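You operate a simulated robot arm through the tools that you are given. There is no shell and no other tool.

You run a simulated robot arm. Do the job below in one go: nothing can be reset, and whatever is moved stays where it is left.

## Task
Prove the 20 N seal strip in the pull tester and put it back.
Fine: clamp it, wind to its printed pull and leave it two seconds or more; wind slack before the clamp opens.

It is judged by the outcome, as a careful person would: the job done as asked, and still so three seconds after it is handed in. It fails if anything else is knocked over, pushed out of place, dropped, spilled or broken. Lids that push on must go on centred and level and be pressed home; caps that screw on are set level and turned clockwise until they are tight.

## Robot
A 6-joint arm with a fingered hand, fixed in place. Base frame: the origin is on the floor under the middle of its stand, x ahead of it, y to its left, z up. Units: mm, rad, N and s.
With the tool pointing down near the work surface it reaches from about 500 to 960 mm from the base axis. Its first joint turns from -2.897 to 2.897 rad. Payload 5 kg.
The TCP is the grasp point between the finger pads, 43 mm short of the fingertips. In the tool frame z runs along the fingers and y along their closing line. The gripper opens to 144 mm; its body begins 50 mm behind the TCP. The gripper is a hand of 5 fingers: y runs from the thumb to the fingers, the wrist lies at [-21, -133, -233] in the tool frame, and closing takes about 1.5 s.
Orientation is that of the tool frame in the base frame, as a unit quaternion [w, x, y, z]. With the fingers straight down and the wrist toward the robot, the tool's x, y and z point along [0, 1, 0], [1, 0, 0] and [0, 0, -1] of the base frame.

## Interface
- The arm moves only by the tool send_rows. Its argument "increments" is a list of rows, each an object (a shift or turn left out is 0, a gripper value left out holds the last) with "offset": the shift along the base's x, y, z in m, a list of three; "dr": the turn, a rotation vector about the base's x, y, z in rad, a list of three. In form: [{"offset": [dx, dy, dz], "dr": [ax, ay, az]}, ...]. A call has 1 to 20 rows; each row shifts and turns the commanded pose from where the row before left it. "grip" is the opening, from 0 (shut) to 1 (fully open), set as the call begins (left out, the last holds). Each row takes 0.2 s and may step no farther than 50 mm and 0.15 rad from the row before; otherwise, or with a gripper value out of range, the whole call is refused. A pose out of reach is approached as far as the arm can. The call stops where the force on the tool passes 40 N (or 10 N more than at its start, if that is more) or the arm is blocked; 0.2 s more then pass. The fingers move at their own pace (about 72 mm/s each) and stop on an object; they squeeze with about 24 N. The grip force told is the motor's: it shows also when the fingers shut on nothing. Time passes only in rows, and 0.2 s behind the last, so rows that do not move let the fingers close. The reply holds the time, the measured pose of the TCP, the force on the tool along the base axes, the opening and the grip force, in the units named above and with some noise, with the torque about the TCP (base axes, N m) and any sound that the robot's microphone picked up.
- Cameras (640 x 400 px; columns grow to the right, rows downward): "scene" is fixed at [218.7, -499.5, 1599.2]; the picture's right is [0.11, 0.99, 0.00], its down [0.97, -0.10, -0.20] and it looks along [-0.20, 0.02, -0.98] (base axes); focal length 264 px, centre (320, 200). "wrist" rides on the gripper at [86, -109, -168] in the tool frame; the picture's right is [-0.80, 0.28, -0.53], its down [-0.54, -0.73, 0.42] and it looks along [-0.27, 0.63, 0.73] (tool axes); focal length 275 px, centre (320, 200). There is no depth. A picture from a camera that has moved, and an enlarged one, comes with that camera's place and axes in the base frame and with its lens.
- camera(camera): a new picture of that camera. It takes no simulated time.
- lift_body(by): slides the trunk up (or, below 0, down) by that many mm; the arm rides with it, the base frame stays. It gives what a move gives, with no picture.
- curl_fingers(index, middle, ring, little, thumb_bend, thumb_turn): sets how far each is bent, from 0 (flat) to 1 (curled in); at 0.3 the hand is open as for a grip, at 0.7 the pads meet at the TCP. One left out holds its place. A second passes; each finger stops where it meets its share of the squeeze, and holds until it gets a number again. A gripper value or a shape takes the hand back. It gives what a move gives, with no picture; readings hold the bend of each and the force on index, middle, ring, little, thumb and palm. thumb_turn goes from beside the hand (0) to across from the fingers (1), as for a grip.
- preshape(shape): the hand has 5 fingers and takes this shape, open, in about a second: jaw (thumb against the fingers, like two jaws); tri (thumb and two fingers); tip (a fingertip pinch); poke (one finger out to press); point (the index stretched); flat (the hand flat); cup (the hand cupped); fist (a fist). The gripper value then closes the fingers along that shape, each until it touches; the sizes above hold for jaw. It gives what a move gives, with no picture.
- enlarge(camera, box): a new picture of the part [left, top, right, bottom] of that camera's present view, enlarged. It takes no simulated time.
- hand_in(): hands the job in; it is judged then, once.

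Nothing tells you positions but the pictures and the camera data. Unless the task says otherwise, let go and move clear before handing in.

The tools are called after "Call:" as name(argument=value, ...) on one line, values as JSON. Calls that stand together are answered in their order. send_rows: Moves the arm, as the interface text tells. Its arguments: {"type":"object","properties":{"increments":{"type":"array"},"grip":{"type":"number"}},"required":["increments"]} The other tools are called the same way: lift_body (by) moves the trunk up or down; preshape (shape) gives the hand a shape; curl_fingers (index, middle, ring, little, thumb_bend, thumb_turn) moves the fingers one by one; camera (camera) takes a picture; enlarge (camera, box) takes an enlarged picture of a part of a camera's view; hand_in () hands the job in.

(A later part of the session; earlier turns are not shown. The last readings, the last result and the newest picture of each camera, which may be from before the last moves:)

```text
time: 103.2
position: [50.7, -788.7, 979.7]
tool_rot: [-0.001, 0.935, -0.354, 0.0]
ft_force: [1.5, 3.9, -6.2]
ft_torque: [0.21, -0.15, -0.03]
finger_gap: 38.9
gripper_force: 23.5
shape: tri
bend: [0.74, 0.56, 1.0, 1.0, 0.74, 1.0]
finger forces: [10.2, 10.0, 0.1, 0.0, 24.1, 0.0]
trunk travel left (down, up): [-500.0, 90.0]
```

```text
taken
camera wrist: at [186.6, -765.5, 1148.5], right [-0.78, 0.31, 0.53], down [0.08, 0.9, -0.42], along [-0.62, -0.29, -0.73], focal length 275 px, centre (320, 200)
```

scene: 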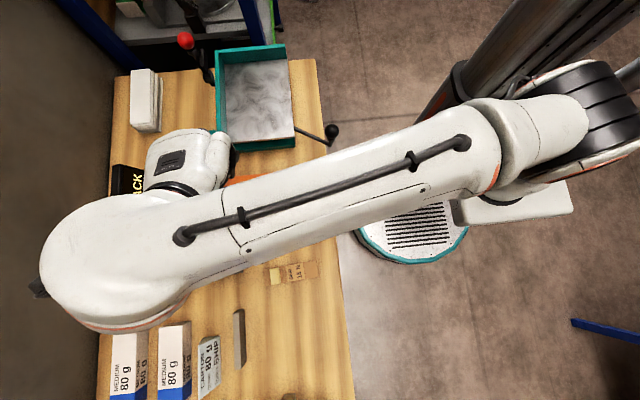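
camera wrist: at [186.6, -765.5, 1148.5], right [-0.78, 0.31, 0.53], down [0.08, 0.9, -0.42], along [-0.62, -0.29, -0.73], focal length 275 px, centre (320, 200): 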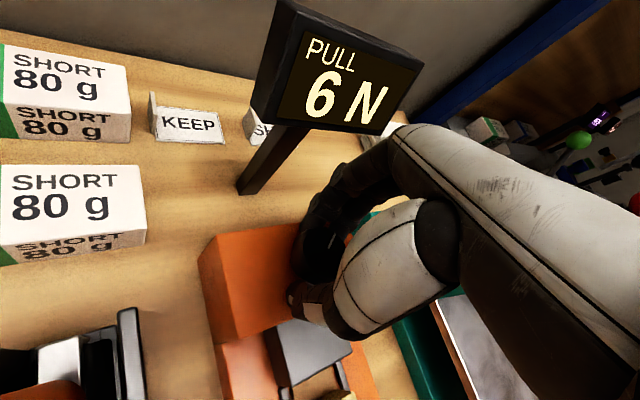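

6 N left. Same again.

Call:
send_rows(increments=[{"offset": [0, 0, 0]}, {"offset": [0, 0, 0]}, {"offset": [0, 0, 0]}, {"dr": [0, 0, -0.1]}, {"dr": [0, 0, -0.1]}, {"dr": [0, 0, -0.1]}, {"dr": [0, 0, -0.1]}, {"dr": [0, 0, -0.1]}, {"dr": [0, 0, -0.1]}, {"dr": [0, 0, 0]}], grip=0.375)

Call:
send_rows(increments=[{"offset": [0, 0, 0]}, {"offset": [0, 0, 0]}, {"offset": [0, 0, 0]}, {"offset": [0, 0, 0]}], grip=0.0)

Call:
send_rows(increments=[{"dr": [0, 0, 0.08]}, {"dr": [0, 0, 0.08]}, {"dr": [0, 0, 0.08]}, {"dr": [0, 0, 0.08]}, {"dr": [0, 0, 0.08]}, {"dr": [0, 0, 0.08]}, {"dr": [0, 0, 0.08]}, {"dr": [0, 0, 0.04]}, {"dr": [0, 0, 0]}])

Call:
camera(camera="wrist")

```text
time: 105.4
position: [49.9, -789.2, 980.9]
tool_rot: [0.0, 0.788, -0.616, -0.001]
ft_force: [0.6, -0.4, 0.4]
ft_torque: [0.05, 0.0, -0.02]
finger_gap: 53.6
gripper_force: 0.1
shape: tri
bend: [0.74, 0.5, 0.99, 0.99, 0.73, 1.0]
finger forces: [0.0, 0.0, 0.1, 0.1, 0.1, 0.0]
trunk travel left (down, up): [-500.0, 90.0]
```

```text
time: 106.4
position: [50.1, -789.2, 979.6]
tool_rot: [0.0, 0.788, -0.615, 0.001]
ft_force: [1.9, 1.2, -4.3]
ft_torque: [0.06, -0.11, -0.02]
finger_gap: 39.1
gripper_force: 23.8
shape: tri
bend: [0.74, 0.56, 1.0, 1.0, 0.74, 1.0]
finger forces: [10.0, 9.9, 0.0, 0.1, 21.9, 0.1]
trunk travel left (down, up): [-500.0, 90.0]
```

```text
time: 108.4
position: [49.5, -790.0, 980.5]
tool_rot: [0.0, 0.935, -0.355, 0.0]
ft_force: [-0.9, -0.5, -6.1]
ft_torque: [0.08, 0.01, 0.0]
finger_gap: 39.0
gripper_force: 24.1
shape: tri
bend: [0.74, 0.56, 1.0, 1.0, 0.74, 1.0]
finger forces: [11.0, 11.3, 0.0, 0.0, 21.2, 0.0]
trunk travel left (down, up): [-500.0, 90.0]
```

```text
taken
camera wrist: at [186.4, -765.7, 1148.2], right [-0.78, 0.32, 0.53], down [0.08, 0.9, -0.42], along [-0.62, -0.29, -0.73], focal length 275 px, centre (320, 200)
```

wrist: 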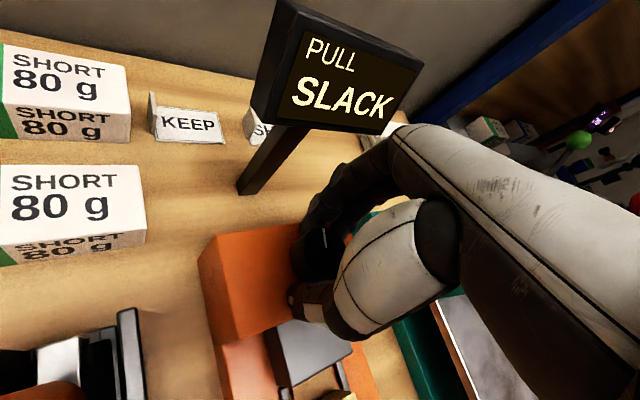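

SLACK. I'll release and check the pointer from above.

Call:
send_rows(increments=[{"offset": [0, 0, 0]}, {"offset": [0, 0, 0]}, {"offset": [0, 0, 0]}, {"offset": [0, 0, 0.015]}, {"offset": [0, 0, 0.03]}, {"offset": [0, 0, 0.03]}, {"offset": [0, 0.01, 0.02]}], grip=0.375)

Call:
camera(camera="wrist")

Call:
enlarge(camera="wrist", box=[200, 220, 350, 350])

```text
time: 110.0
position: [51.0, -779.8, 1075.6]
tool_rot: [0.0, 0.935, -0.355, 0.0]
ft_force: [0.2, 0.5, -0.2]
ft_torque: [-0.01, 0.0, -0.01]
finger_gap: 53.8
gripper_force: 0.1
shape: tri
bend: [0.74, 0.5, 0.99, 0.99, 0.73, 1.0]
finger forces: [0.1, 0.0, 0.0, 0.0, 0.1, 0.0]
trunk travel left (down, up): [-500.0, 90.0]
```

```text
taken
camera wrist: at [187.8, -756.6, 1243.8], right [-0.78, 0.32, 0.53], down [0.08, 0.9, -0.42], along [-0.62, -0.29, -0.73], focal length 275 px, centre (320, 200)
```

wrist: 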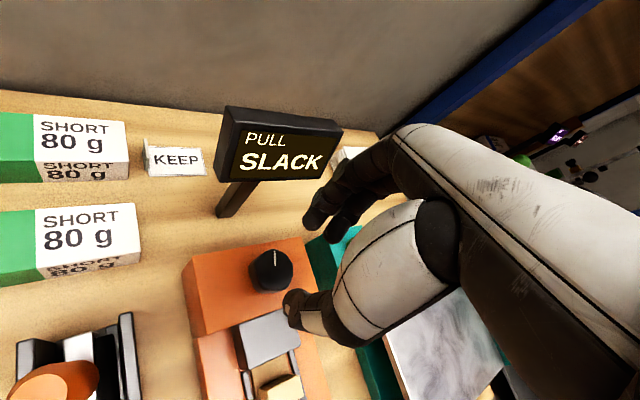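

```text
3.08 times, centred on (275, 285) of wrist
camera zoom: at [187.8, -756.6, 1243.8], right [-0.78, 0.32, 0.53], down [0.08, 0.9, -0.42], along [-0.62, -0.29, -0.73], focal length 847 px, centre (458, -62)
```

zoom: 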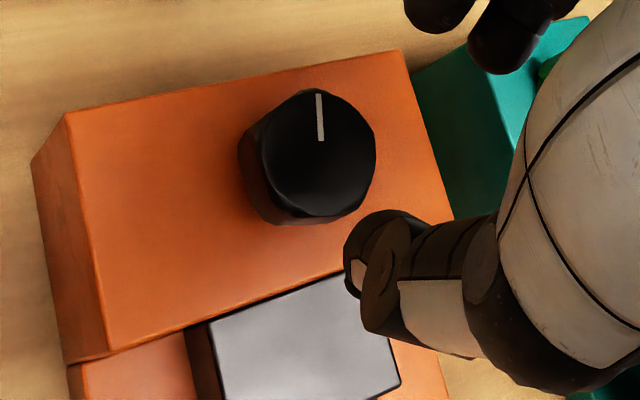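

The pointer is still about 10° past its starting mark, at the edge of slack. I'll take one short extra turn back to its original zero so it is definitely slack.

Call:
send_rows(increments=[{"offset": [0, -0.01, -0.01], "dr": [0, 0, -0.1]}, {"offset": [0, 0, -0.025], "dr": [0, 0, -0.1]}, {"offset": [0, 0, -0.025]}, {"offset": [0, 0, -0.02]}, {"offset": [0, 0, -0.015]}, {"offset": [0, 0, 0]}])

Call:
send_rows(increments=[{"offset": [0, 0, 0]}, {"offset": [0, 0, 0]}, {"offset": [0, 0, 0]}, {"offset": [0, 0, 0]}], grip=0.0)

Call:
send_rows(increments=[{"dr": [0, 0, 0.05]}, {"dr": [0, 0, 0.05]}, {"dr": [0, 0, 0.05]}, {"dr": [0, 0, 0.02]}, {"dr": [0, 0, 0]}])

Call:
send_rows(increments=[{"offset": [0, 0, 0]}, {"offset": [0, 0, 0]}, {"offset": [0, 0, 0]}, {"offset": [0, 0, 0.015]}, {"offset": [0, 0, 0.03]}, {"offset": [0, 0, 0.03]}, {"offset": [0, 0.01, 0.02]}], grip=0.375)

Call:
camera(camera="wrist")

Call:
enlarge(camera="wrist", box=[200, 220, 350, 350])

```text
time: 111.4
position: [50.5, -790.5, 981.6]
tool_rot: [0.0, 0.895, -0.447, 0.0]
ft_force: [0.4, -0.3, -0.5]
ft_torque: [0.01, 0.01, -0.01]
finger_gap: 54.1
gripper_force: 0.1
shape: tri
bend: [0.74, 0.5, 0.99, 0.99, 0.73, 1.0]
finger forces: [0.0, 0.0, 0.0, 0.0, 0.0, 0.0]
trunk travel left (down, up): [-500.0, 90.0]
```

```text
time: 112.4
position: [50.5, -788.5, 981.3]
tool_rot: [-0.001, 0.894, -0.447, 0.0]
ft_force: [0.8, 0.5, -3.3]
ft_torque: [0.07, -0.06, -0.01]
finger_gap: 39.0
gripper_force: 24.1
shape: tri
bend: [0.74, 0.56, 1.0, 1.0, 0.74, 1.0]
finger forces: [9.4, 10.0, 0.1, 0.1, 21.8, 0.1]
trunk travel left (down, up): [-500.0, 90.0]
```

```text
time: 113.6
position: [50.2, -790.1, 980.0]
tool_rot: [0.0, 0.929, -0.369, 0.0]
ft_force: [1.9, 2.6, -5.5]
ft_torque: [0.13, -0.12, 0.04]
finger_gap: 39.0
gripper_force: 24.4
shape: tri
bend: [0.74, 0.56, 1.0, 1.0, 0.74, 1.0]
finger forces: [9.4, 10.1, 0.0, 0.1, 23.3, 0.0]
trunk travel left (down, up): [-500.0, 90.0]
```

```text
time: 115.2
position: [50.6, -777.9, 1076.5]
tool_rot: [0.0, 0.93, -0.368, 0.0]
ft_force: [0.2, -0.1, -1.0]
ft_torque: [-0.01, 0.0, -0.02]
finger_gap: 53.7
gripper_force: 0.0
shape: tri
bend: [0.74, 0.5, 0.99, 0.99, 0.73, 1.0]
finger forces: [0.0, 0.1, 0.0, 0.0, 0.0, 0.0]
trunk travel left (down, up): [-500.0, 90.0]
```

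```text
taken
camera wrist: at [188.2, -759.2, 1244.5], right [-0.77, 0.34, 0.53], down [0.1, 0.9, -0.42], along [-0.62, -0.27, -0.73], focal length 275 px, centre (320, 200)
```

wrist: 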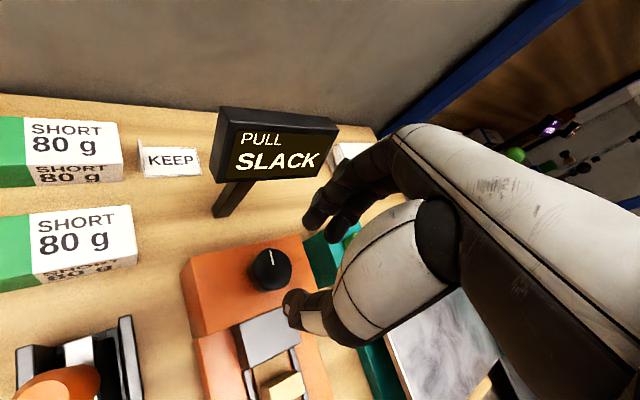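

```text
3.08 times, centred on (275, 285) of wrist
camera zoom: at [188.2, -759.2, 1244.5], right [-0.77, 0.34, 0.53], down [0.1, 0.9, -0.42], along [-0.62, -0.27, -0.73], focal length 847 px, centre (458, -62)
```

zoom: 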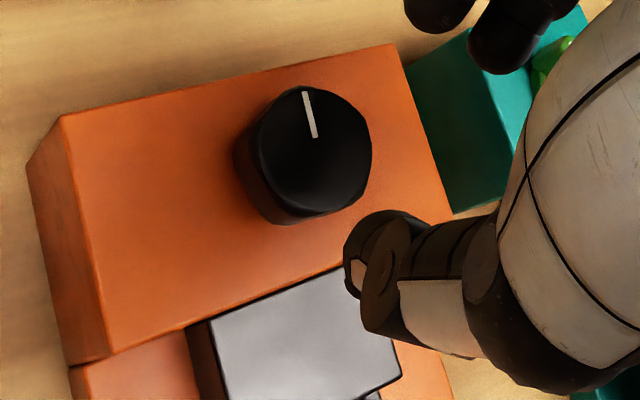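

The tester is slack. Now the clamp: over to the lever ball at about (121, -561, 920), with the hand turned back to yaw -90° and open.

Call:
send_rows(increments=[{"offset": [0.01, 0.02, 0.02], "dr": [0, 0, 0.1]}, {"offset": [0.01, 0.035, 0], "dr": [0, 0, 0.105]}, {"offset": [0.01, 0.04, 0], "dr": [0, 0, 0.105]}, {"offset": [0.01, 0.04, 0], "dr": [0, 0, 0.105]}, {"offset": [0.01, 0.04, 0], "dr": [0, 0, 0.105]}, {"offset": [0.011, 0.043, 0], "dr": [0, 0, 0.105]}, {"offset": [0.01, 0, -0.02], "dr": [0, 0, 0.095]}, {"offset": [0, 0, -0.03], "dr": [0, 0, 0]}, {"offset": [0, 0, 0], "dr": [0, 0, 0]}], grip=0.5)

Call:
camera(camera="wrist")

Call:
enlarge(camera="wrist", box=[200, 180, 380, 360])

Call:
enlarge(camera="scene", box=[90, 140, 330, 260])

```text
time: 117.2
position: [120.6, -560.1, 1045.6]
tool_rot: [0.0, 1.0, -0.018, 0.001]
ft_force: [0.0, 1.0, 0.5]
ft_torque: [-0.01, -0.02, -0.04]
finger_gap: 71.7
gripper_force: 0.1
shape: tri
bend: [0.74, 0.45, 0.99, 0.99, 0.7, 1.0]
finger forces: [0.1, 0.0, 0.0, 0.0, 0.0, 0.0]
trunk travel left (down, up): [-500.0, 90.0]
```

```text
taken
camera wrist: at [211.4, -455.8, 1213.5], right [-0.81, -0.26, 0.53], down [-0.52, 0.74, -0.42], along [-0.29, -0.62, -0.73], focal length 275 px, centre (320, 200)
```

wrist: 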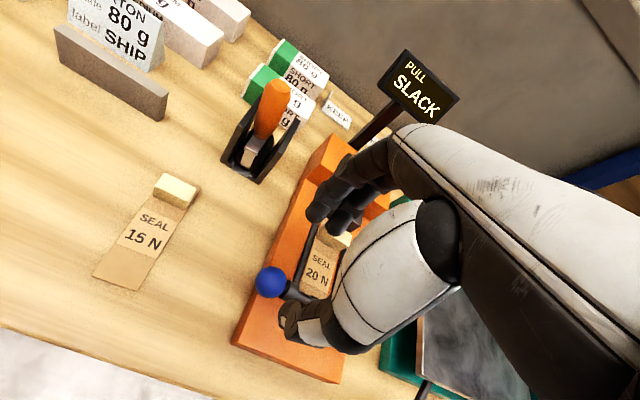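

```text
2.22 times, centred on (290, 270) of wrist
camera zoom: at [211.4, -455.8, 1213.5], right [-0.81, -0.26, 0.53], down [-0.52, 0.74, -0.42], along [-0.29, -0.62, -0.73], focal length 612 px, centre (387, 44)
```

zoom: 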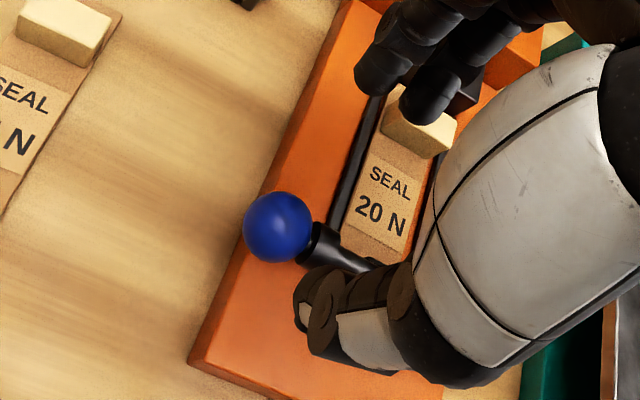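

```text
2.67 times, centred on (210, 200) of scene
camera zoom: at [218.7, -499.5, 1599.2], right [0.11, 0.99, 0.0], down [0.97, -0.1, -0.2], along [-0.2, 0.02, -0.98], focal length 705 px, centre (613, 200)
```

zoom: 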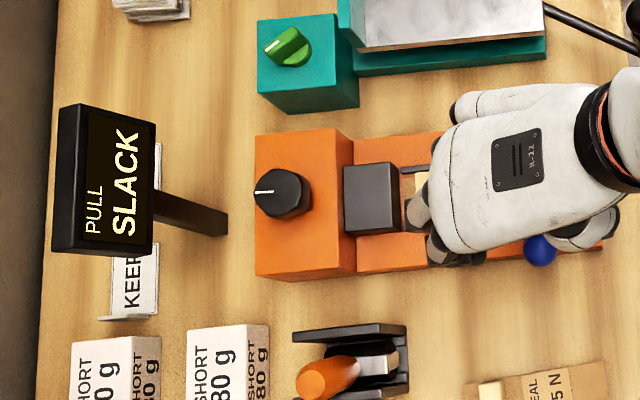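

Ball is right under the hand. I'll straighten the yaw by 2° and lower around it.

Call:
send_rows(increments=[{"offset": [-0.002, 0, -0.025], "dr": [0, 0, 0.036]}, {"offset": [0, 0, -0.025]}, {"offset": [0, 0, -0.025]}, {"offset": [0, 0, -0.015]}, {"offset": [0, 0, -0.008]}, {"offset": [0, 0, 0]}])

Call:
enlarge(camera="wrist", box=[220, 140, 420, 340])

```text
time: 118.6
position: [119.8, -560.3, 947.1]
tool_rot: [0.0, 1.0, 0.0, 0.0]
ft_force: [-0.3, 0.0, 0.2]
ft_torque: [0.06, 0.0, 0.0]
finger_gap: 71.6
gripper_force: 0.0
shape: tri
bend: [0.74, 0.45, 0.99, 0.99, 0.7, 1.0]
finger forces: [0.0, 0.0, 0.1, 0.0, 0.0, 0.0]
trunk travel left (down, up): [-500.0, 90.0]
```

```text
2.00 times, centred on (320, 240) of wrist
camera zoom: at [205.5, -452.5, 1115.7], right [-0.8, -0.28, 0.53], down [-0.54, 0.73, -0.42], along [-0.27, -0.63, -0.73], focal length 551 px, centre (320, 120)
```

zoom: 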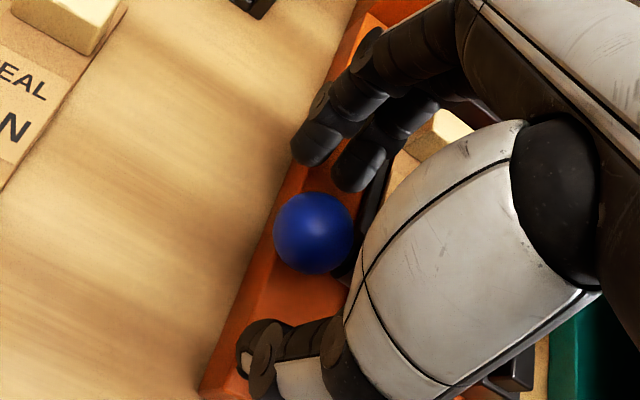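

Call:
send_rows(increments=[{"offset": [0, 0, -0.003]}, {"offset": [0, 0, 0]}])

Call:
send_rows(increments=[{"offset": [0, 0, 0]}, {"offset": [0, 0, 0]}, {"offset": [0, 0, 0]}, {"offset": [0, 0, 0]}, {"offset": [0, 0, 0]}], grip=0.0)

Call:
enlarge(camera="wrist", box=[220, 140, 420, 340])

```text
time: 119.2
position: [119.1, -560.4, 944.3]
tool_rot: [-0.001, 1.0, 0.001, 0.0]
ft_force: [0.1, -0.1, 0.9]
ft_torque: [0.02, -0.01, 0.0]
finger_gap: 71.5
gripper_force: 0.0
shape: tri
bend: [0.74, 0.45, 0.99, 0.99, 0.7, 1.0]
finger forces: [0.0, 0.1, 0.1, 0.1, 0.1, 0.0]
trunk travel left (down, up): [-500.0, 90.0]
```

```text
time: 120.4
position: [120.6, -560.1, 944.7]
tool_rot: [-0.002, 1.0, 0.0, 0.0]
ft_force: [-0.1, 4.9, -1.0]
ft_torque: [0.12, -0.09, 0.03]
finger_gap: 17.8
gripper_force: 24.3
shape: tri
bend: [0.72, 0.71, 1.0, 1.0, 0.75, 1.0]
finger forces: [8.3, 6.9, 0.0, 0.0, 19.0, 0.0]
trunk travel left (down, up): [-500.0, 90.0]
```

```text
2.00 times, centred on (320, 240) of wrist
camera zoom: at [205.4, -451.8, 1112.5], right [-0.8, -0.28, 0.53], down [-0.54, 0.73, -0.42], along [-0.27, -0.63, -0.73], focal length 551 px, centre (320, 120)
```

zoom: 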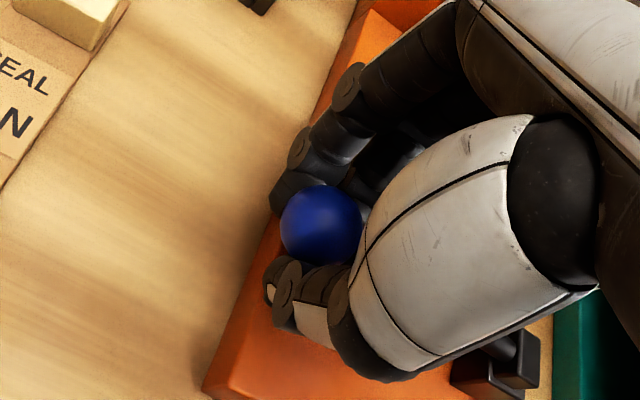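

Firm grip on the ball. I'll lift it along its arc, checking that the strip stays put.

Call:
send_rows(increments=[{"offset": [-0.0007, 0, 0.008]}, {"offset": [-0.0011, 0, 0.0082]}, {"offset": [-0.0018, 0, 0.0075]}, {"offset": [-0.002, 0, 0.0075]}, {"offset": [-0.0023, 0, 0.0075]}])

Call:
enlarge(camera="wrist", box=[220, 140, 420, 340])

Call:
enlarge(camera="scene", box=[210, 140, 350, 240])

```text
time: 121.6
position: [110.9, -561.1, 984.0]
tool_rot: [0.0, 1.0, 0.0, 0.0]
ft_force: [1.9, 10.5, -0.3]
ft_torque: [0.27, -0.12, 0.04]
finger_gap: 18.0
gripper_force: 24.3
shape: tri
bend: [0.73, 0.71, 1.0, 1.0, 0.76, 1.0]
finger forces: [5.0, 5.0, 0.0, 0.0, 17.9, 0.0]
trunk travel left (down, up): [-500.0, 90.0]
```

```text
2.00 times, centred on (320, 240) of wrist
camera zoom: at [197.3, -452.4, 1152.2], right [-0.8, -0.28, 0.53], down [-0.54, 0.73, -0.42], along [-0.27, -0.63, -0.73], focal length 551 px, centre (320, 120)
```

zoom: 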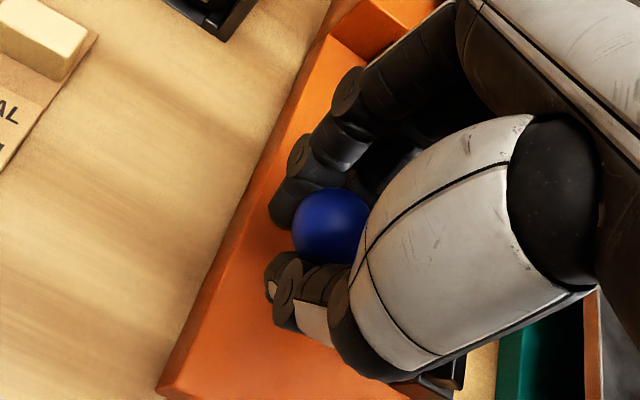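

```text
4.00 times, centred on (280, 190) of scene
camera zoom: at [218.7, -499.5, 1599.2], right [0.11, 0.99, 0.0], down [0.97, -0.1, -0.2], along [-0.2, 0.02, -0.98], focal length 1057 px, centre (480, 240)
```

zoom: 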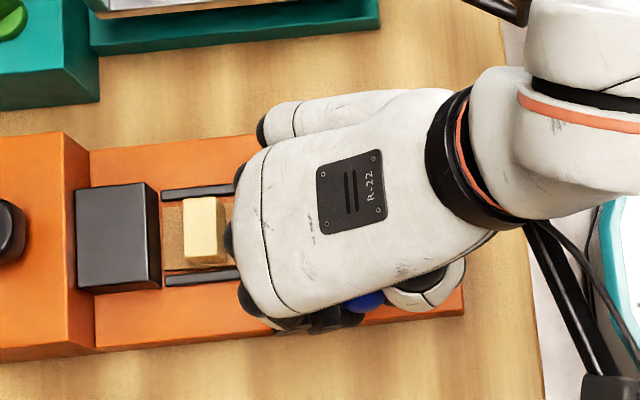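

Call:
send_rows(increments=[{"offset": [-0.006, 0, 0.009]}, {"offset": [-0.0055, 0, 0.0085]}, {"offset": [-0.006, 0, 0.008]}, {"offset": [-0.0065, 0, 0.0075]}, {"offset": [-0.0065, 0, 0.007]}])

Call:
enlarge(camera="wrist", box=[220, 140, 420, 340])

```text
time: 122.8
position: [80.2, -562.5, 1024.8]
tool_rot: [0.001, 1.0, 0.0, 0.001]
ft_force: [0.4, 3.8, 0.0]
ft_torque: [0.01, 0.0, -0.01]
finger_gap: 15.4
gripper_force: 24.4
shape: tri
bend: [0.73, 0.72, 1.0, 1.0, 0.78, 1.0]
finger forces: [0.0, 0.0, 0.1, 0.0, 0.9, 0.0]
trunk travel left (down, up): [-500.0, 90.0]
```

```text
2.00 times, centred on (320, 240) of wrist
camera zoom: at [166.9, -453.5, 1192.6], right [-0.8, -0.28, 0.53], down [-0.54, 0.72, -0.42], along [-0.27, -0.63, -0.73], focal length 551 px, centre (320, 120)
```

zoom: 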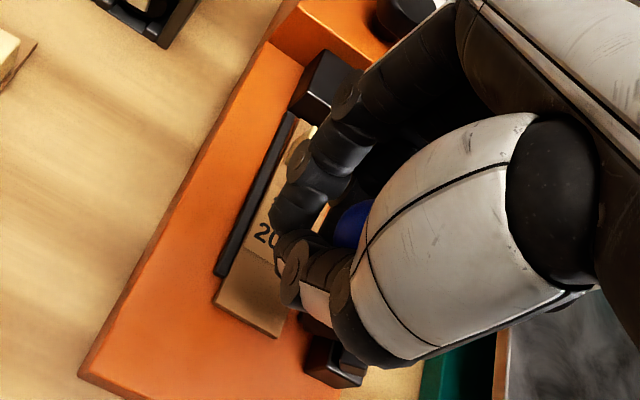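

The ball slipped out of the pinch toward -x, though the pad is already off the strip. I'll open and see where the lever rests.

Call:
send_rows(increments=[{"offset": [0, 0, 0]}, {"offset": [0, 0, 0]}, {"offset": [0, 0, 0]}], grip=0.5)

Call:
camera(camera="wrist")

Call:
enlarge(camera="wrist", box=[220, 140, 420, 340])

Call:
enlarge(camera="scene", box=[210, 120, 350, 240])

```text
time: 123.6
position: [81.3, -562.2, 1023.8]
tool_rot: [0.0, 1.0, 0.001, 0.0]
ft_force: [-0.2, -0.2, -0.1]
ft_torque: [0.02, 0.03, -0.02]
finger_gap: 71.5
gripper_force: 0.0
shape: tri
bend: [0.74, 0.45, 0.99, 0.99, 0.7, 1.0]
finger forces: [0.0, 0.0, 0.0, 0.0, 0.0, 0.1]
trunk travel left (down, up): [-500.0, 90.0]
```

```text
taken
camera wrist: at [167.3, -453.3, 1191.7], right [-0.8, -0.28, 0.53], down [-0.54, 0.73, -0.42], along [-0.27, -0.63, -0.73], focal length 275 px, centre (320, 200)
```

wrist: 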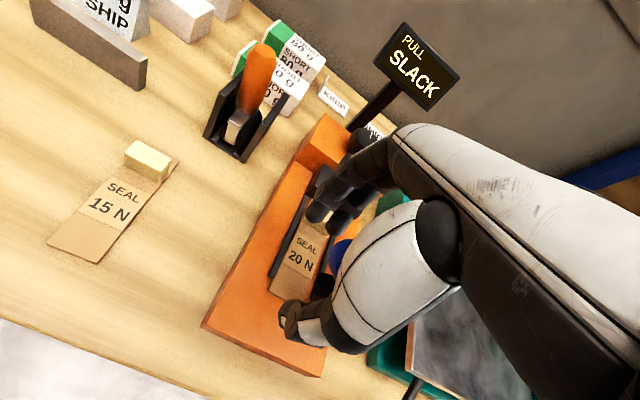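

```text
2.00 times, centred on (320, 240) of wrist
camera zoom: at [167.3, -453.3, 1191.7], right [-0.8, -0.28, 0.53], down [-0.54, 0.73, -0.42], along [-0.27, -0.63, -0.73], focal length 551 px, centre (320, 120)
```

zoom: 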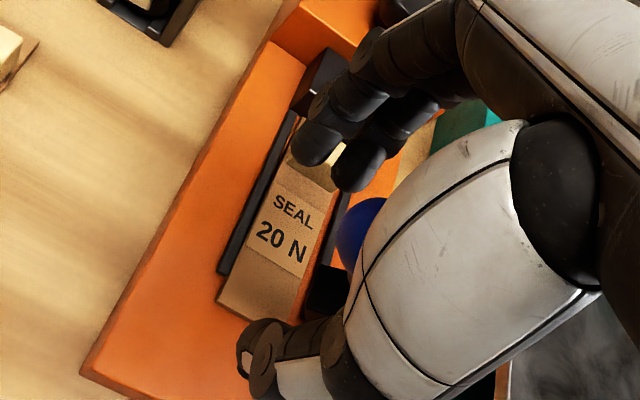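

```text
3.33 times, centred on (280, 180) of scene
camera zoom: at [218.7, -499.5, 1599.2], right [0.11, 0.99, 0.0], down [0.97, -0.1, -0.2], along [-0.2, 0.02, -0.98], focal length 881 px, centre (453, 267)
```

zoom: 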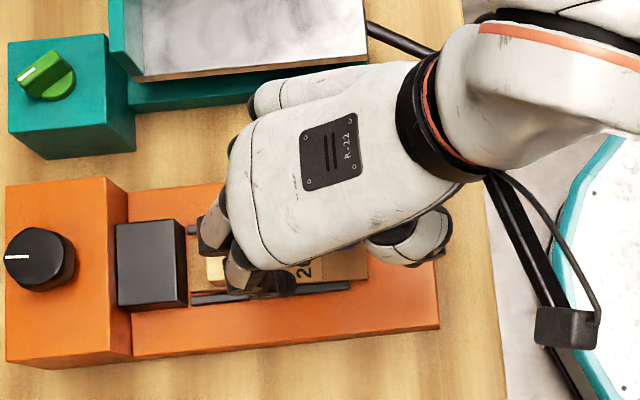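

The pad is clear of the strip and the lever stands part-way open. I'll lift straight up and aside to see it.

Call:
send_rows(increments=[{"offset": [0, 0, 0.02]}, {"offset": [0, 0, 0.03]}, {"offset": [0.02, 0, 0.03]}, {"offset": [0.04, 0.01, 0.02]}, {"offset": [0.04, 0.01, 0]}, {"offset": [0.04, 0.02, 0]}])

Call:
camera(camera="wrist")

Call:
enlarge(camera="scene", box=[210, 120, 350, 240])

```text
time: 125.0
position: [222.5, -520.6, 1125.4]
tool_rot: [-0.001, 1.0, -0.001, -0.001]
ft_force: [0.3, 0.1, -0.7]
ft_torque: [0.02, -0.03, 0.0]
finger_gap: 71.8
gripper_force: 0.1
shape: tri
bend: [0.74, 0.45, 0.99, 0.99, 0.7, 1.0]
finger forces: [0.1, 0.0, 0.1, 0.1, 0.1, 0.0]
trunk travel left (down, up): [-500.0, 90.0]
```

```text
taken
camera wrist: at [308.3, -412.9, 1292.1], right [-0.8, -0.28, 0.53], down [-0.54, 0.73, -0.42], along [-0.27, -0.63, -0.73], focal length 275 px, centre (320, 200)
```

wrist: 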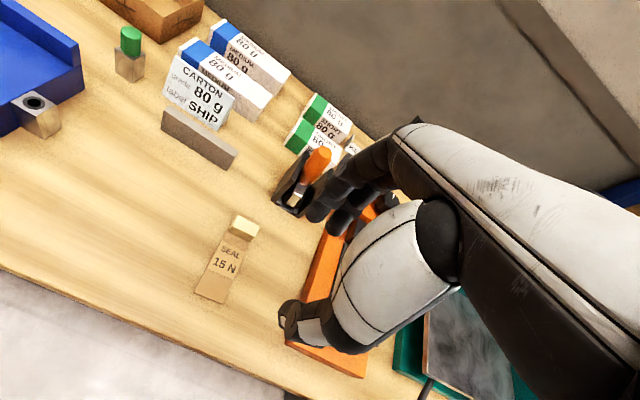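

```text
3.33 times, centred on (280, 180) of scene
camera zoom: at [218.7, -499.5, 1599.2], right [0.11, 0.99, 0.0], down [0.97, -0.1, -0.2], along [-0.2, 0.02, -0.98], focal length 881 px, centre (453, 267)
```

zoom: 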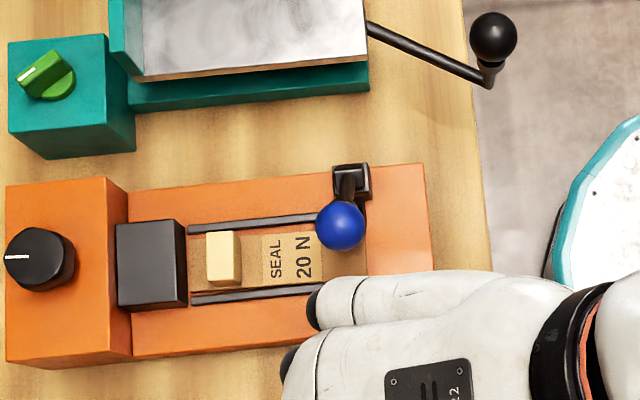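

The lever rests half open with the ball near (63, -560, 1021) and stays there. I'll pinch it again, deeper this time, and carry it back upright.

Call:
send_rows(increments=[{"offset": [-0.039, -0.01, 0]}, {"offset": [-0.039, -0.01, 0]}, {"offset": [-0.039, -0.01, 0]}, {"offset": [-0.038, -0.009, 0]}, {"offset": [0, 0, -0.015]}, {"offset": [0, 0, 0]}])

Call:
enlarge(camera="wrist", box=[200, 160, 400, 360])

```text
time: 126.4
position: [67.0, -561.8, 1109.1]
tool_rot: [0.0, 1.0, 0.0, 0.0]
ft_force: [-0.3, 0.3, 0.7]
ft_torque: [0.02, -0.02, 0.0]
finger_gap: 71.8
gripper_force: 0.1
shape: tri
bend: [0.74, 0.45, 0.99, 0.99, 0.7, 1.0]
finger forces: [0.0, 0.0, 0.1, 0.0, 0.0, 0.1]
trunk travel left (down, up): [-500.0, 90.0]
```

```text
2.00 times, centred on (300, 260) of wrist
camera zoom: at [152.9, -452.3, 1277.0], right [-0.8, -0.28, 0.53], down [-0.54, 0.73, -0.42], along [-0.27, -0.63, -0.73], focal length 551 px, centre (360, 80)
```

zoom: 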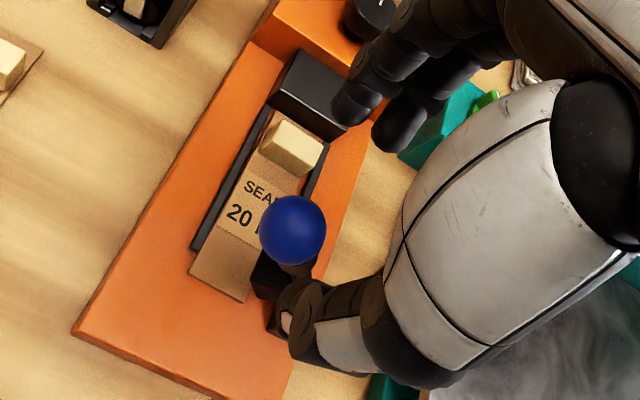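

Call:
send_rows(increments=[{"offset": [-0.002, 0.001, -0.025]}, {"offset": [0, 0, -0.025]}, {"offset": [0, 0, -0.015]}, {"offset": [0, 0, -0.01]}, {"offset": [0, 0, 0]}])

Call:
send_rows(increments=[{"offset": [0, 0, 0]}, {"offset": [0, 0, 0]}, {"offset": [0, 0, 0]}, {"offset": [0, 0, 0]}, {"offset": [0, 0, 0]}], grip=0.0)

Call:
enlarge(camera="wrist", box=[220, 140, 420, 340])

```text
time: 127.6
position: [64.3, -559.0, 1032.6]
tool_rot: [0.0, 1.0, 0.0, 0.001]
ft_force: [0.4, 0.2, 0.4]
ft_torque: [-0.01, 0.01, -0.03]
finger_gap: 71.7
gripper_force: 0.0
shape: tri
bend: [0.74, 0.45, 0.99, 0.99, 0.7, 1.0]
finger forces: [0.0, 0.0, 0.1, 0.0, 0.0, 0.1]
trunk travel left (down, up): [-500.0, 90.0]
```

```text
time: 128.8
position: [63.8, -558.6, 1033.0]
tool_rot: [0.0, 1.0, 0.0, 0.0]
ft_force: [-4.0, 3.4, -5.4]
ft_torque: [-0.14, 0.07, 0.13]
finger_gap: 13.4
gripper_force: 23.7
shape: tri
bend: [0.72, 0.66, 1.0, 1.0, 0.74, 1.0]
finger forces: [7.2, 9.7, 0.1, 0.0, 21.9, 0.0]
trunk travel left (down, up): [-500.0, 90.0]
```

```text
2.00 times, centred on (320, 240) of wrist
camera zoom: at [150.0, -450.3, 1201.1], right [-0.8, -0.28, 0.53], down [-0.54, 0.73, -0.42], along [-0.27, -0.62, -0.73], focal length 551 px, centre (320, 120)
```

zoom: 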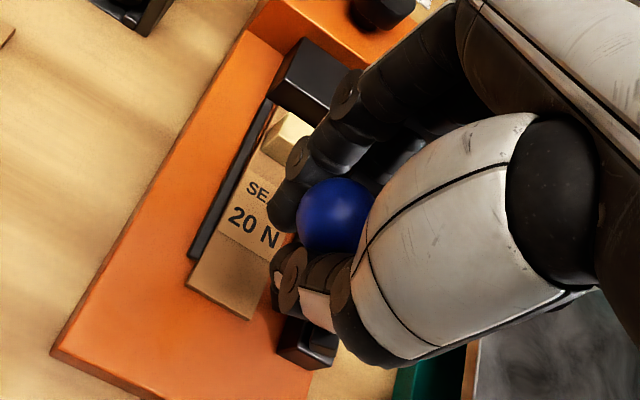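

Call:
send_rows(increments=[{"offset": [-0.0098, 0, 0.006]}, {"offset": [-0.0104, 0, 0.005]}, {"offset": [-0.0107, 0, 0.0042]}])

Call:
enlarge(camera="wrist", box=[220, 140, 420, 340])

```text
time: 129.6
position: [33.5, -558.5, 1048.6]
tool_rot: [-0.001, 1.0, 0.0, 0.001]
ft_force: [-1.9, 8.6, -11.7]
ft_torque: [-0.1, -0.18, 0.17]
finger_gap: 13.5
gripper_force: 23.9
shape: tri
bend: [0.72, 0.65, 1.0, 1.0, 0.74, 1.0]
finger forces: [3.3, 8.7, 0.1, 0.0, 21.0, 0.0]
trunk travel left (down, up): [-500.0, 90.0]
```

```text
2.00 times, centred on (320, 240) of wrist
camera zoom: at [119.9, -450.4, 1216.0], right [-0.8, -0.29, 0.53], down [-0.54, 0.73, -0.42], along [-0.27, -0.62, -0.73], focal length 551 px, centre (320, 120)
```

zoom: 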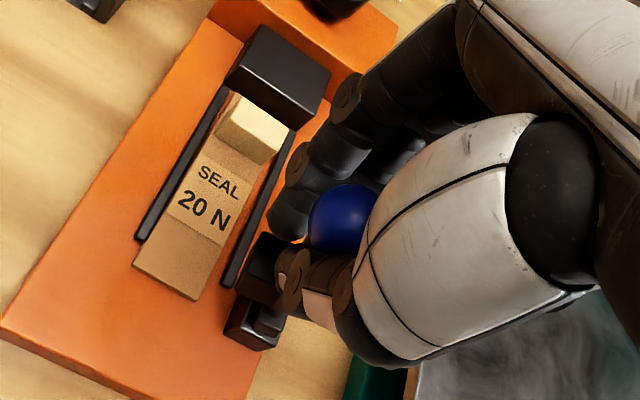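

Call:
send_rows(increments=[{"offset": [-0.0115, 0, 0.002]}, {"offset": [-0.0115, 0, 0.0015]}, {"offset": [-0.0115, 0, 0.0005]}])

Call:
enlarge(camera="wrist", box=[220, 140, 420, 340])

Call:
enlarge(camera="scene", box=[210, 80, 370, 240])

```text
time: 130.4
position: [0.7, -558.1, 1052.8]
tool_rot: [-0.002, 1.0, 0.001, 0.001]
ft_force: [12.7, 11.1, -6.6]
ft_torque: [-0.03, -0.25, 0.18]
finger_gap: 13.9
gripper_force: 23.7
shape: tri
bend: [0.72, 0.72, 1.0, 1.0, 0.75, 1.0]
finger forces: [9.4, 5.2, 0.0, 0.1, 20.3, 0.0]
trunk travel left (down, up): [-500.0, 90.0]
```

```text
2.00 times, centred on (320, 240) of wrist
camera zoom: at [86.8, -450.3, 1220.2], right [-0.8, -0.29, 0.53], down [-0.54, 0.73, -0.42], along [-0.27, -0.63, -0.73], focal length 551 px, centre (320, 120)
```

zoom: 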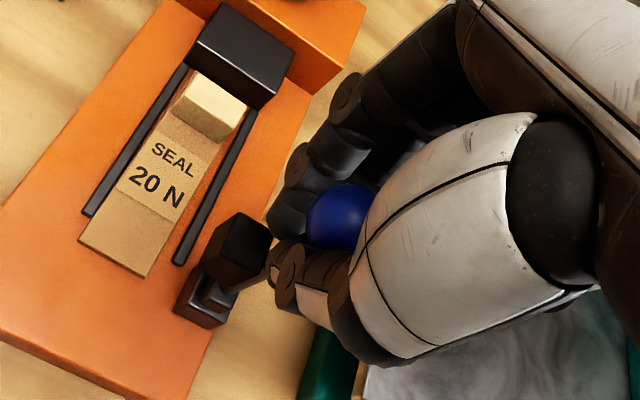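

```text
2.50 times, centred on (290, 160) of scene
camera zoom: at [218.7, -499.5, 1599.2], right [0.11, 0.99, 0.0], down [0.97, -0.1, -0.2], along [-0.2, 0.02, -0.98], focal length 661 px, centre (395, 300)
```

zoom: 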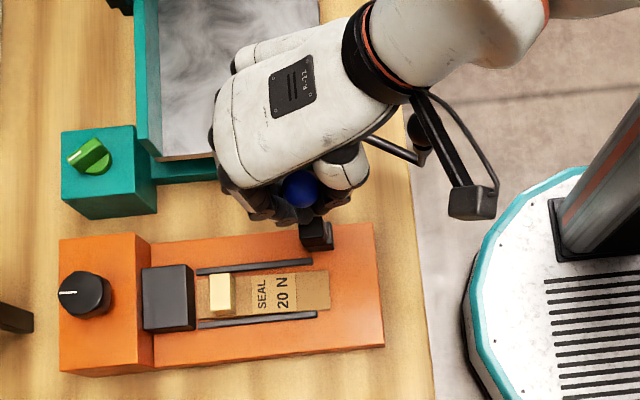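

The lever is fully upright against its stop, as it was at the start. Release and rise off it.

Call:
send_rows(increments=[{"offset": [0.002, 0, 0]}, {"offset": [0, 0, 0]}, {"offset": [0, 0, 0]}, {"offset": [0, 0, 0.015]}, {"offset": [0, 0, 0.03]}, {"offset": [0, 0, 0.03]}, {"offset": [0.02, 0, 0.02]}], grip=0.5)

Call:
camera(camera="wrist")

Call:
enlarge(camera="scene", box=[170, 130, 330, 240])

```text
time: 132.0
position: [21.3, -557.8, 1149.0]
tool_rot: [0.0, 1.0, 0.0, 0.0]
ft_force: [-0.4, 0.5, 0.5]
ft_torque: [-0.03, -0.01, 0.01]
finger_gap: 71.8
gripper_force: 0.0
shape: tri
bend: [0.74, 0.45, 0.99, 0.99, 0.7, 1.0]
finger forces: [0.0, 0.0, 0.0, 0.0, 0.1, 0.0]
trunk travel left (down, up): [-500.0, 90.0]
```

```text
taken
camera wrist: at [106.3, -450.9, 1317.0], right [-0.8, -0.28, 0.53], down [-0.54, 0.73, -0.42], along [-0.27, -0.63, -0.73], focal length 275 px, centre (320, 200)
```

wrist: 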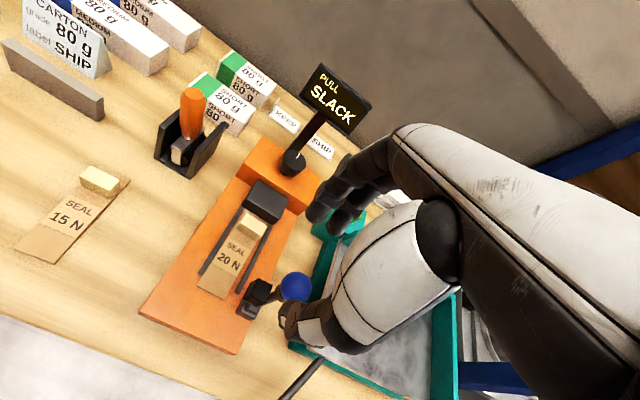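

```text
3.64 times, centred on (250, 185) of scene
camera zoom: at [218.7, -499.5, 1599.2], right [0.11, 0.99, 0.0], down [0.97, -0.1, -0.2], along [-0.2, 0.02, -0.98], focal length 961 px, centre (574, 254)
```

zoom: 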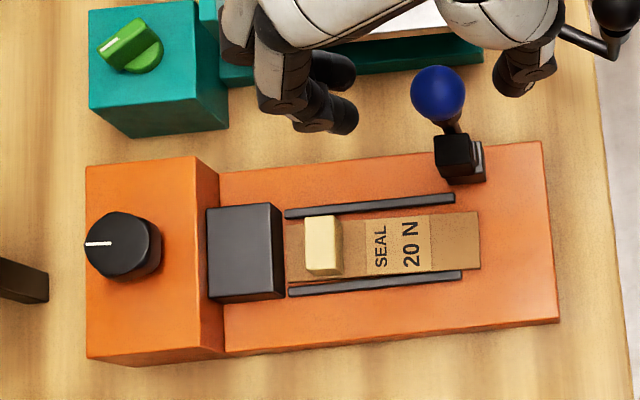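

The lever is back upright, the tester reads SLACK and the strip lies free. Its block is too near the jaw for a normal grasp, so I'll first hook the block with the fingertips and slide the strip about 17 mm away from the jaw.

Call:
send_rows(increments=[{"offset": [0.04, 0, 0]}, {"offset": [0.035, -0.02, 0]}, {"offset": [0, -0.045, 0]}, {"offset": [-0.02, -0.03, -0.02]}, {"offset": [-0.024, -0.009, -0.03]}, {"offset": [0, 0, -0.03]}, {"offset": [0, 0, 0]}], grip=0.2)

Call:
camera(camera="wrist")

Call:
enlarge(camera="wrist", box=[230, 180, 380, 330])

```text
time: 133.6
position: [50.6, -664.1, 1068.6]
tool_rot: [0.0, 1.0, 0.0, 0.0]
ft_force: [0.5, -0.1, -0.3]
ft_torque: [0.01, 0.05, 0.02]
finger_gap: 29.0
gripper_force: 0.1
shape: tri
bend: [0.73, 0.59, 0.99, 0.99, 0.74, 1.0]
finger forces: [0.0, 0.0, 0.0, 0.0, 0.0, 0.1]
trunk travel left (down, up): [-500.0, 90.0]
```

```text
taken
camera wrist: at [138.2, -555.4, 1236.2], right [-0.8, -0.28, 0.53], down [-0.54, 0.73, -0.42], along [-0.27, -0.63, -0.73], focal length 275 px, centre (320, 200)
```

wrist: 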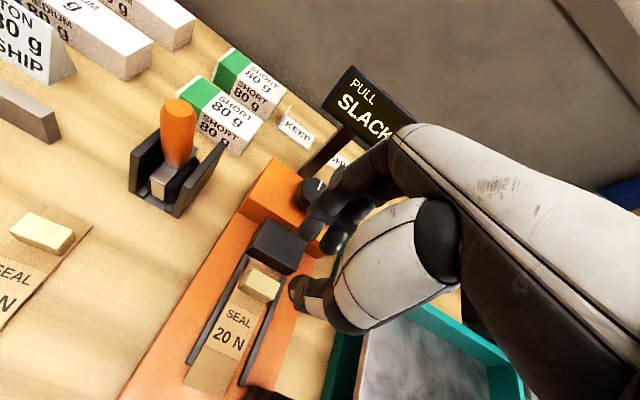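

```text
2.67 times, centred on (305, 255) of wrist
camera zoom: at [138.2, -555.4, 1236.2], right [-0.8, -0.28, 0.53], down [-0.54, 0.73, -0.42], along [-0.27, -0.63, -0.73], focal length 734 px, centre (360, 53)
```

zoom: 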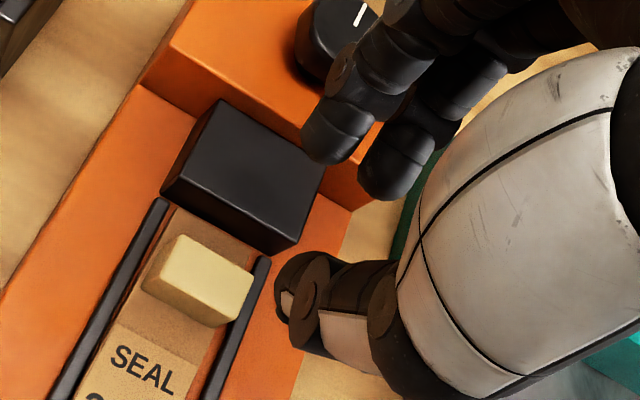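

Call:
enlarge(camera="wrist", box=[245, 220, 325, 290])

```text
5.71 times, centred on (285, 255) of wrist
camera zoom: at [138.2, -555.4, 1236.2], right [-0.8, -0.28, 0.53], down [-0.54, 0.73, -0.42], along [-0.27, -0.63, -0.73], focal length 1573 px, centre (520, -114)
```

zoom: 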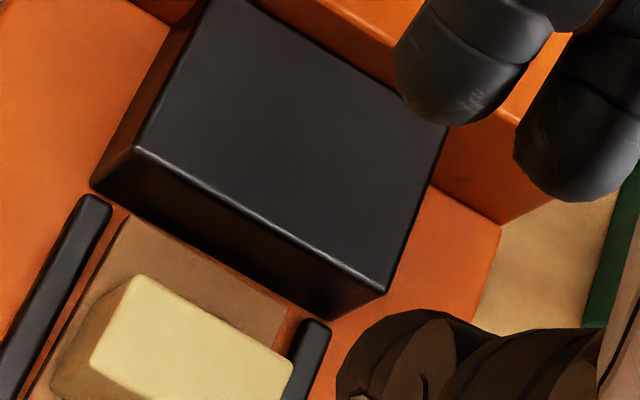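

The gap between block and jaw is only about 21 mm, too tight for a finger. Instead I'll pinch the block across its width (along x), with the hand turned to yaw -180°, and slide the strip away from the jaw that way.

Call:
send_rows(increments=[{"offset": [0.02, 0.01, 0.01]}, {"offset": [0.01, 0.01, 0], "dr": [0, 0, -0.131]}, {"offset": [0.01, 0, 0], "dr": [0, 0, -0.131]}, {"dr": [0, 0, -0.131]}, {"dr": [0, 0, -0.131]}, {"dr": [0, 0, -0.131]}, {"dr": [0, 0, -0.131]}, {"dr": [0, 0, -0.131]}, {"dr": [0, 0, -0.131]}, {"dr": [0, 0, -0.131]}, {"dr": [0, 0, -0.131]}, {"dr": [0, 0, -0.131]}, {"dr": [0, 0, -0.13]}, {"dr": [0, 0, 0]}], grip=0.45)

Call:
camera(camera="wrist")

Call:
camera(camera="scene")

```text
time: 136.6
position: [89.9, -642.4, 1078.2]
tool_rot: [0.0, -0.706, 0.709, 0.001]
ft_force: [0.0, 0.1, -0.7]
ft_torque: [0.0, 0.0, 0.0]
finger_gap: 64.1
gripper_force: 0.2
shape: tri
bend: [0.74, 0.47, 0.99, 0.99, 0.72, 1.0]
finger forces: [0.0, 0.0, 0.0, 0.0, 0.0, 0.0]
trunk travel left (down, up): [-500.0, 90.0]
```

```text
taken
camera wrist: at [200.2, -729.8, 1245.9], right [-0.28, 0.8, 0.53], down [0.73, 0.54, -0.42], along [-0.63, 0.27, -0.73], focal length 275 px, centre (320, 200)
```

wrist: 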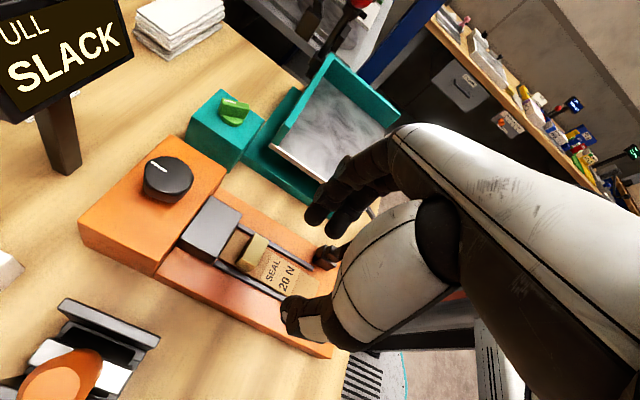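

```text
taken
```

scene: 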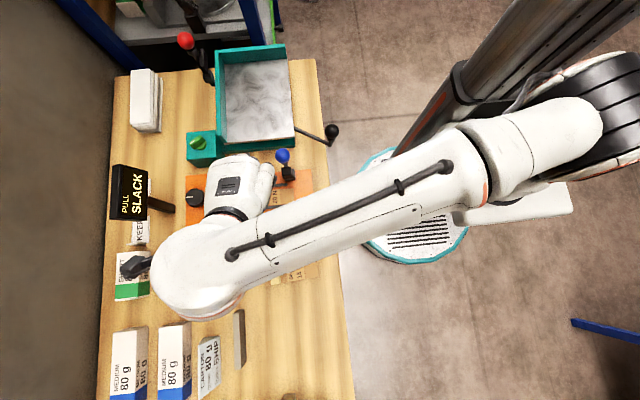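

Call:
send_rows(increments=[{"offset": [-0.0195, -0.014, 0], "dr": [0, 0, 0.004]}, {"offset": [-0.0195, -0.014, 0]}, {"offset": [0, 0, -0.025]}, {"offset": [0, 0, -0.025]}, {"offset": [0, 0, -0.02]}, {"offset": [0, 0, 0]}])

Call:
camera(camera="wrist")

Call:
enlarge(camera="wrist", box=[220, 160, 380, 320])

```text
time: 138.0
position: [52.8, -672.8, 1007.4]
tool_rot: [0.0, 0.708, -0.706, 0.0]
ft_force: [-0.2, -0.3, -1.2]
ft_torque: [0.02, -0.01, 0.01]
finger_gap: 64.7
gripper_force: 0.1
shape: tri
bend: [0.74, 0.47, 0.99, 0.99, 0.72, 1.0]
finger forces: [0.0, 0.1, 0.0, 0.0, 0.0, 0.0]
trunk travel left (down, up): [-500.0, 90.0]
```

```text
taken
camera wrist: at [161.1, -757.3, 1174.5], right [-0.29, 0.8, 0.53], down [0.72, 0.54, -0.42], along [-0.63, 0.27, -0.73], focal length 275 px, centre (320, 200)
```

wrist: 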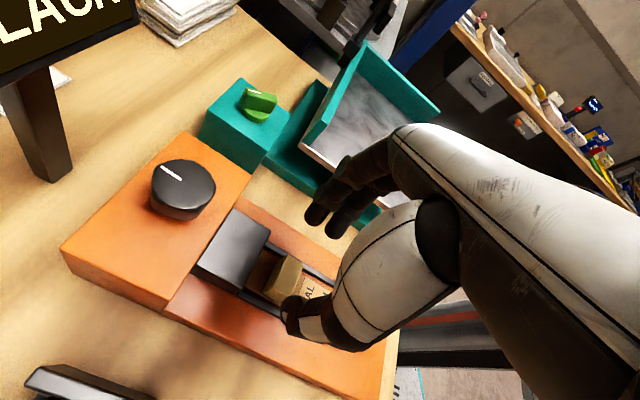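

```text
2.50 times, centred on (300, 240) of wrist
camera zoom: at [161.1, -757.3, 1174.5], right [-0.29, 0.8, 0.53], down [0.72, 0.54, -0.42], along [-0.63, 0.27, -0.73], focal length 688 px, centre (370, 100)
```

zoom: 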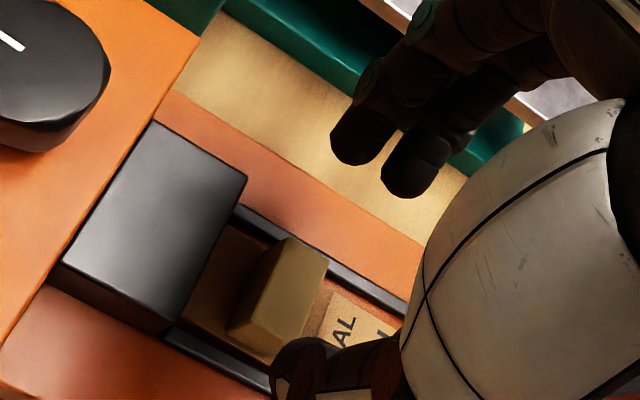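

The block sits right at the pinch centre. Lowering to grip it above the rails.

Call:
send_rows(increments=[{"offset": [0, 0, -0.02]}, {"offset": [0, 0, -0.02]}, {"offset": [0, 0, -0.012]}, {"offset": [0, 0, -0.006]}, {"offset": [0, 0, 0]}])

Call:
enlarge(camera="wrist", box=[220, 160, 380, 320])

```text
time: 139.2
position: [52.7, -671.5, 949.2]
tool_rot: [-0.001, 0.708, -0.706, 0.0]
ft_force: [0.1, 0.1, -0.4]
ft_torque: [0.02, 0.0, -0.04]
finger_gap: 64.4
gripper_force: 0.2
shape: tri
bend: [0.74, 0.47, 0.99, 0.99, 0.72, 1.0]
finger forces: [0.1, 0.0, 0.0, 0.0, 0.0, 0.0]
trunk travel left (down, up): [-500.0, 90.0]
```

```text
2.50 times, centred on (300, 240) of wrist
camera zoom: at [161.4, -757.4, 1117.4], right [-0.29, 0.8, 0.53], down [0.72, 0.54, -0.42], along [-0.63, 0.27, -0.73], focal length 688 px, centre (370, 100)
```

zoom: 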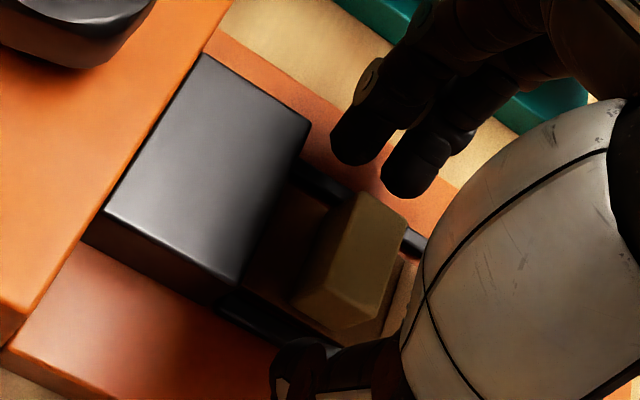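

Call:
send_rows(increments=[{"offset": [0, 0, 0]}, {"offset": [0, 0, 0]}, {"offset": [0, 0, 0]}, {"offset": [0, 0, 0]}, {"offset": [0, 0, 0]}], grip=0.0)

Call:
enlarge(camera="wrist", box=[220, 160, 380, 320])

```text
time: 140.4
position: [51.8, -671.1, 950.1]
tool_rot: [0.0, 0.708, -0.706, 0.0]
ft_force: [-0.1, -0.3, 0.0]
ft_torque: [0.02, 0.05, 0.04]
finger_gap: 30.8
gripper_force: 23.7
shape: tri
bend: [0.74, 0.56, 1.0, 1.0, 0.75, 1.0]
finger forces: [6.1, 16.1, 0.0, 0.1, 20.2, 0.0]
trunk travel left (down, up): [-500.0, 90.0]
```

```text
2.50 times, centred on (300, 240) of wrist
camera zoom: at [161.4, -757.4, 1117.6], right [-0.29, 0.8, 0.53], down [0.72, 0.54, -0.42], along [-0.63, 0.27, -0.73], focal length 688 px, centre (370, 100)
```

zoom: 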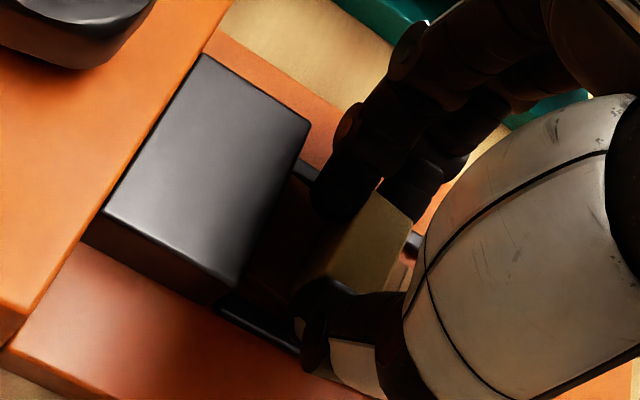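

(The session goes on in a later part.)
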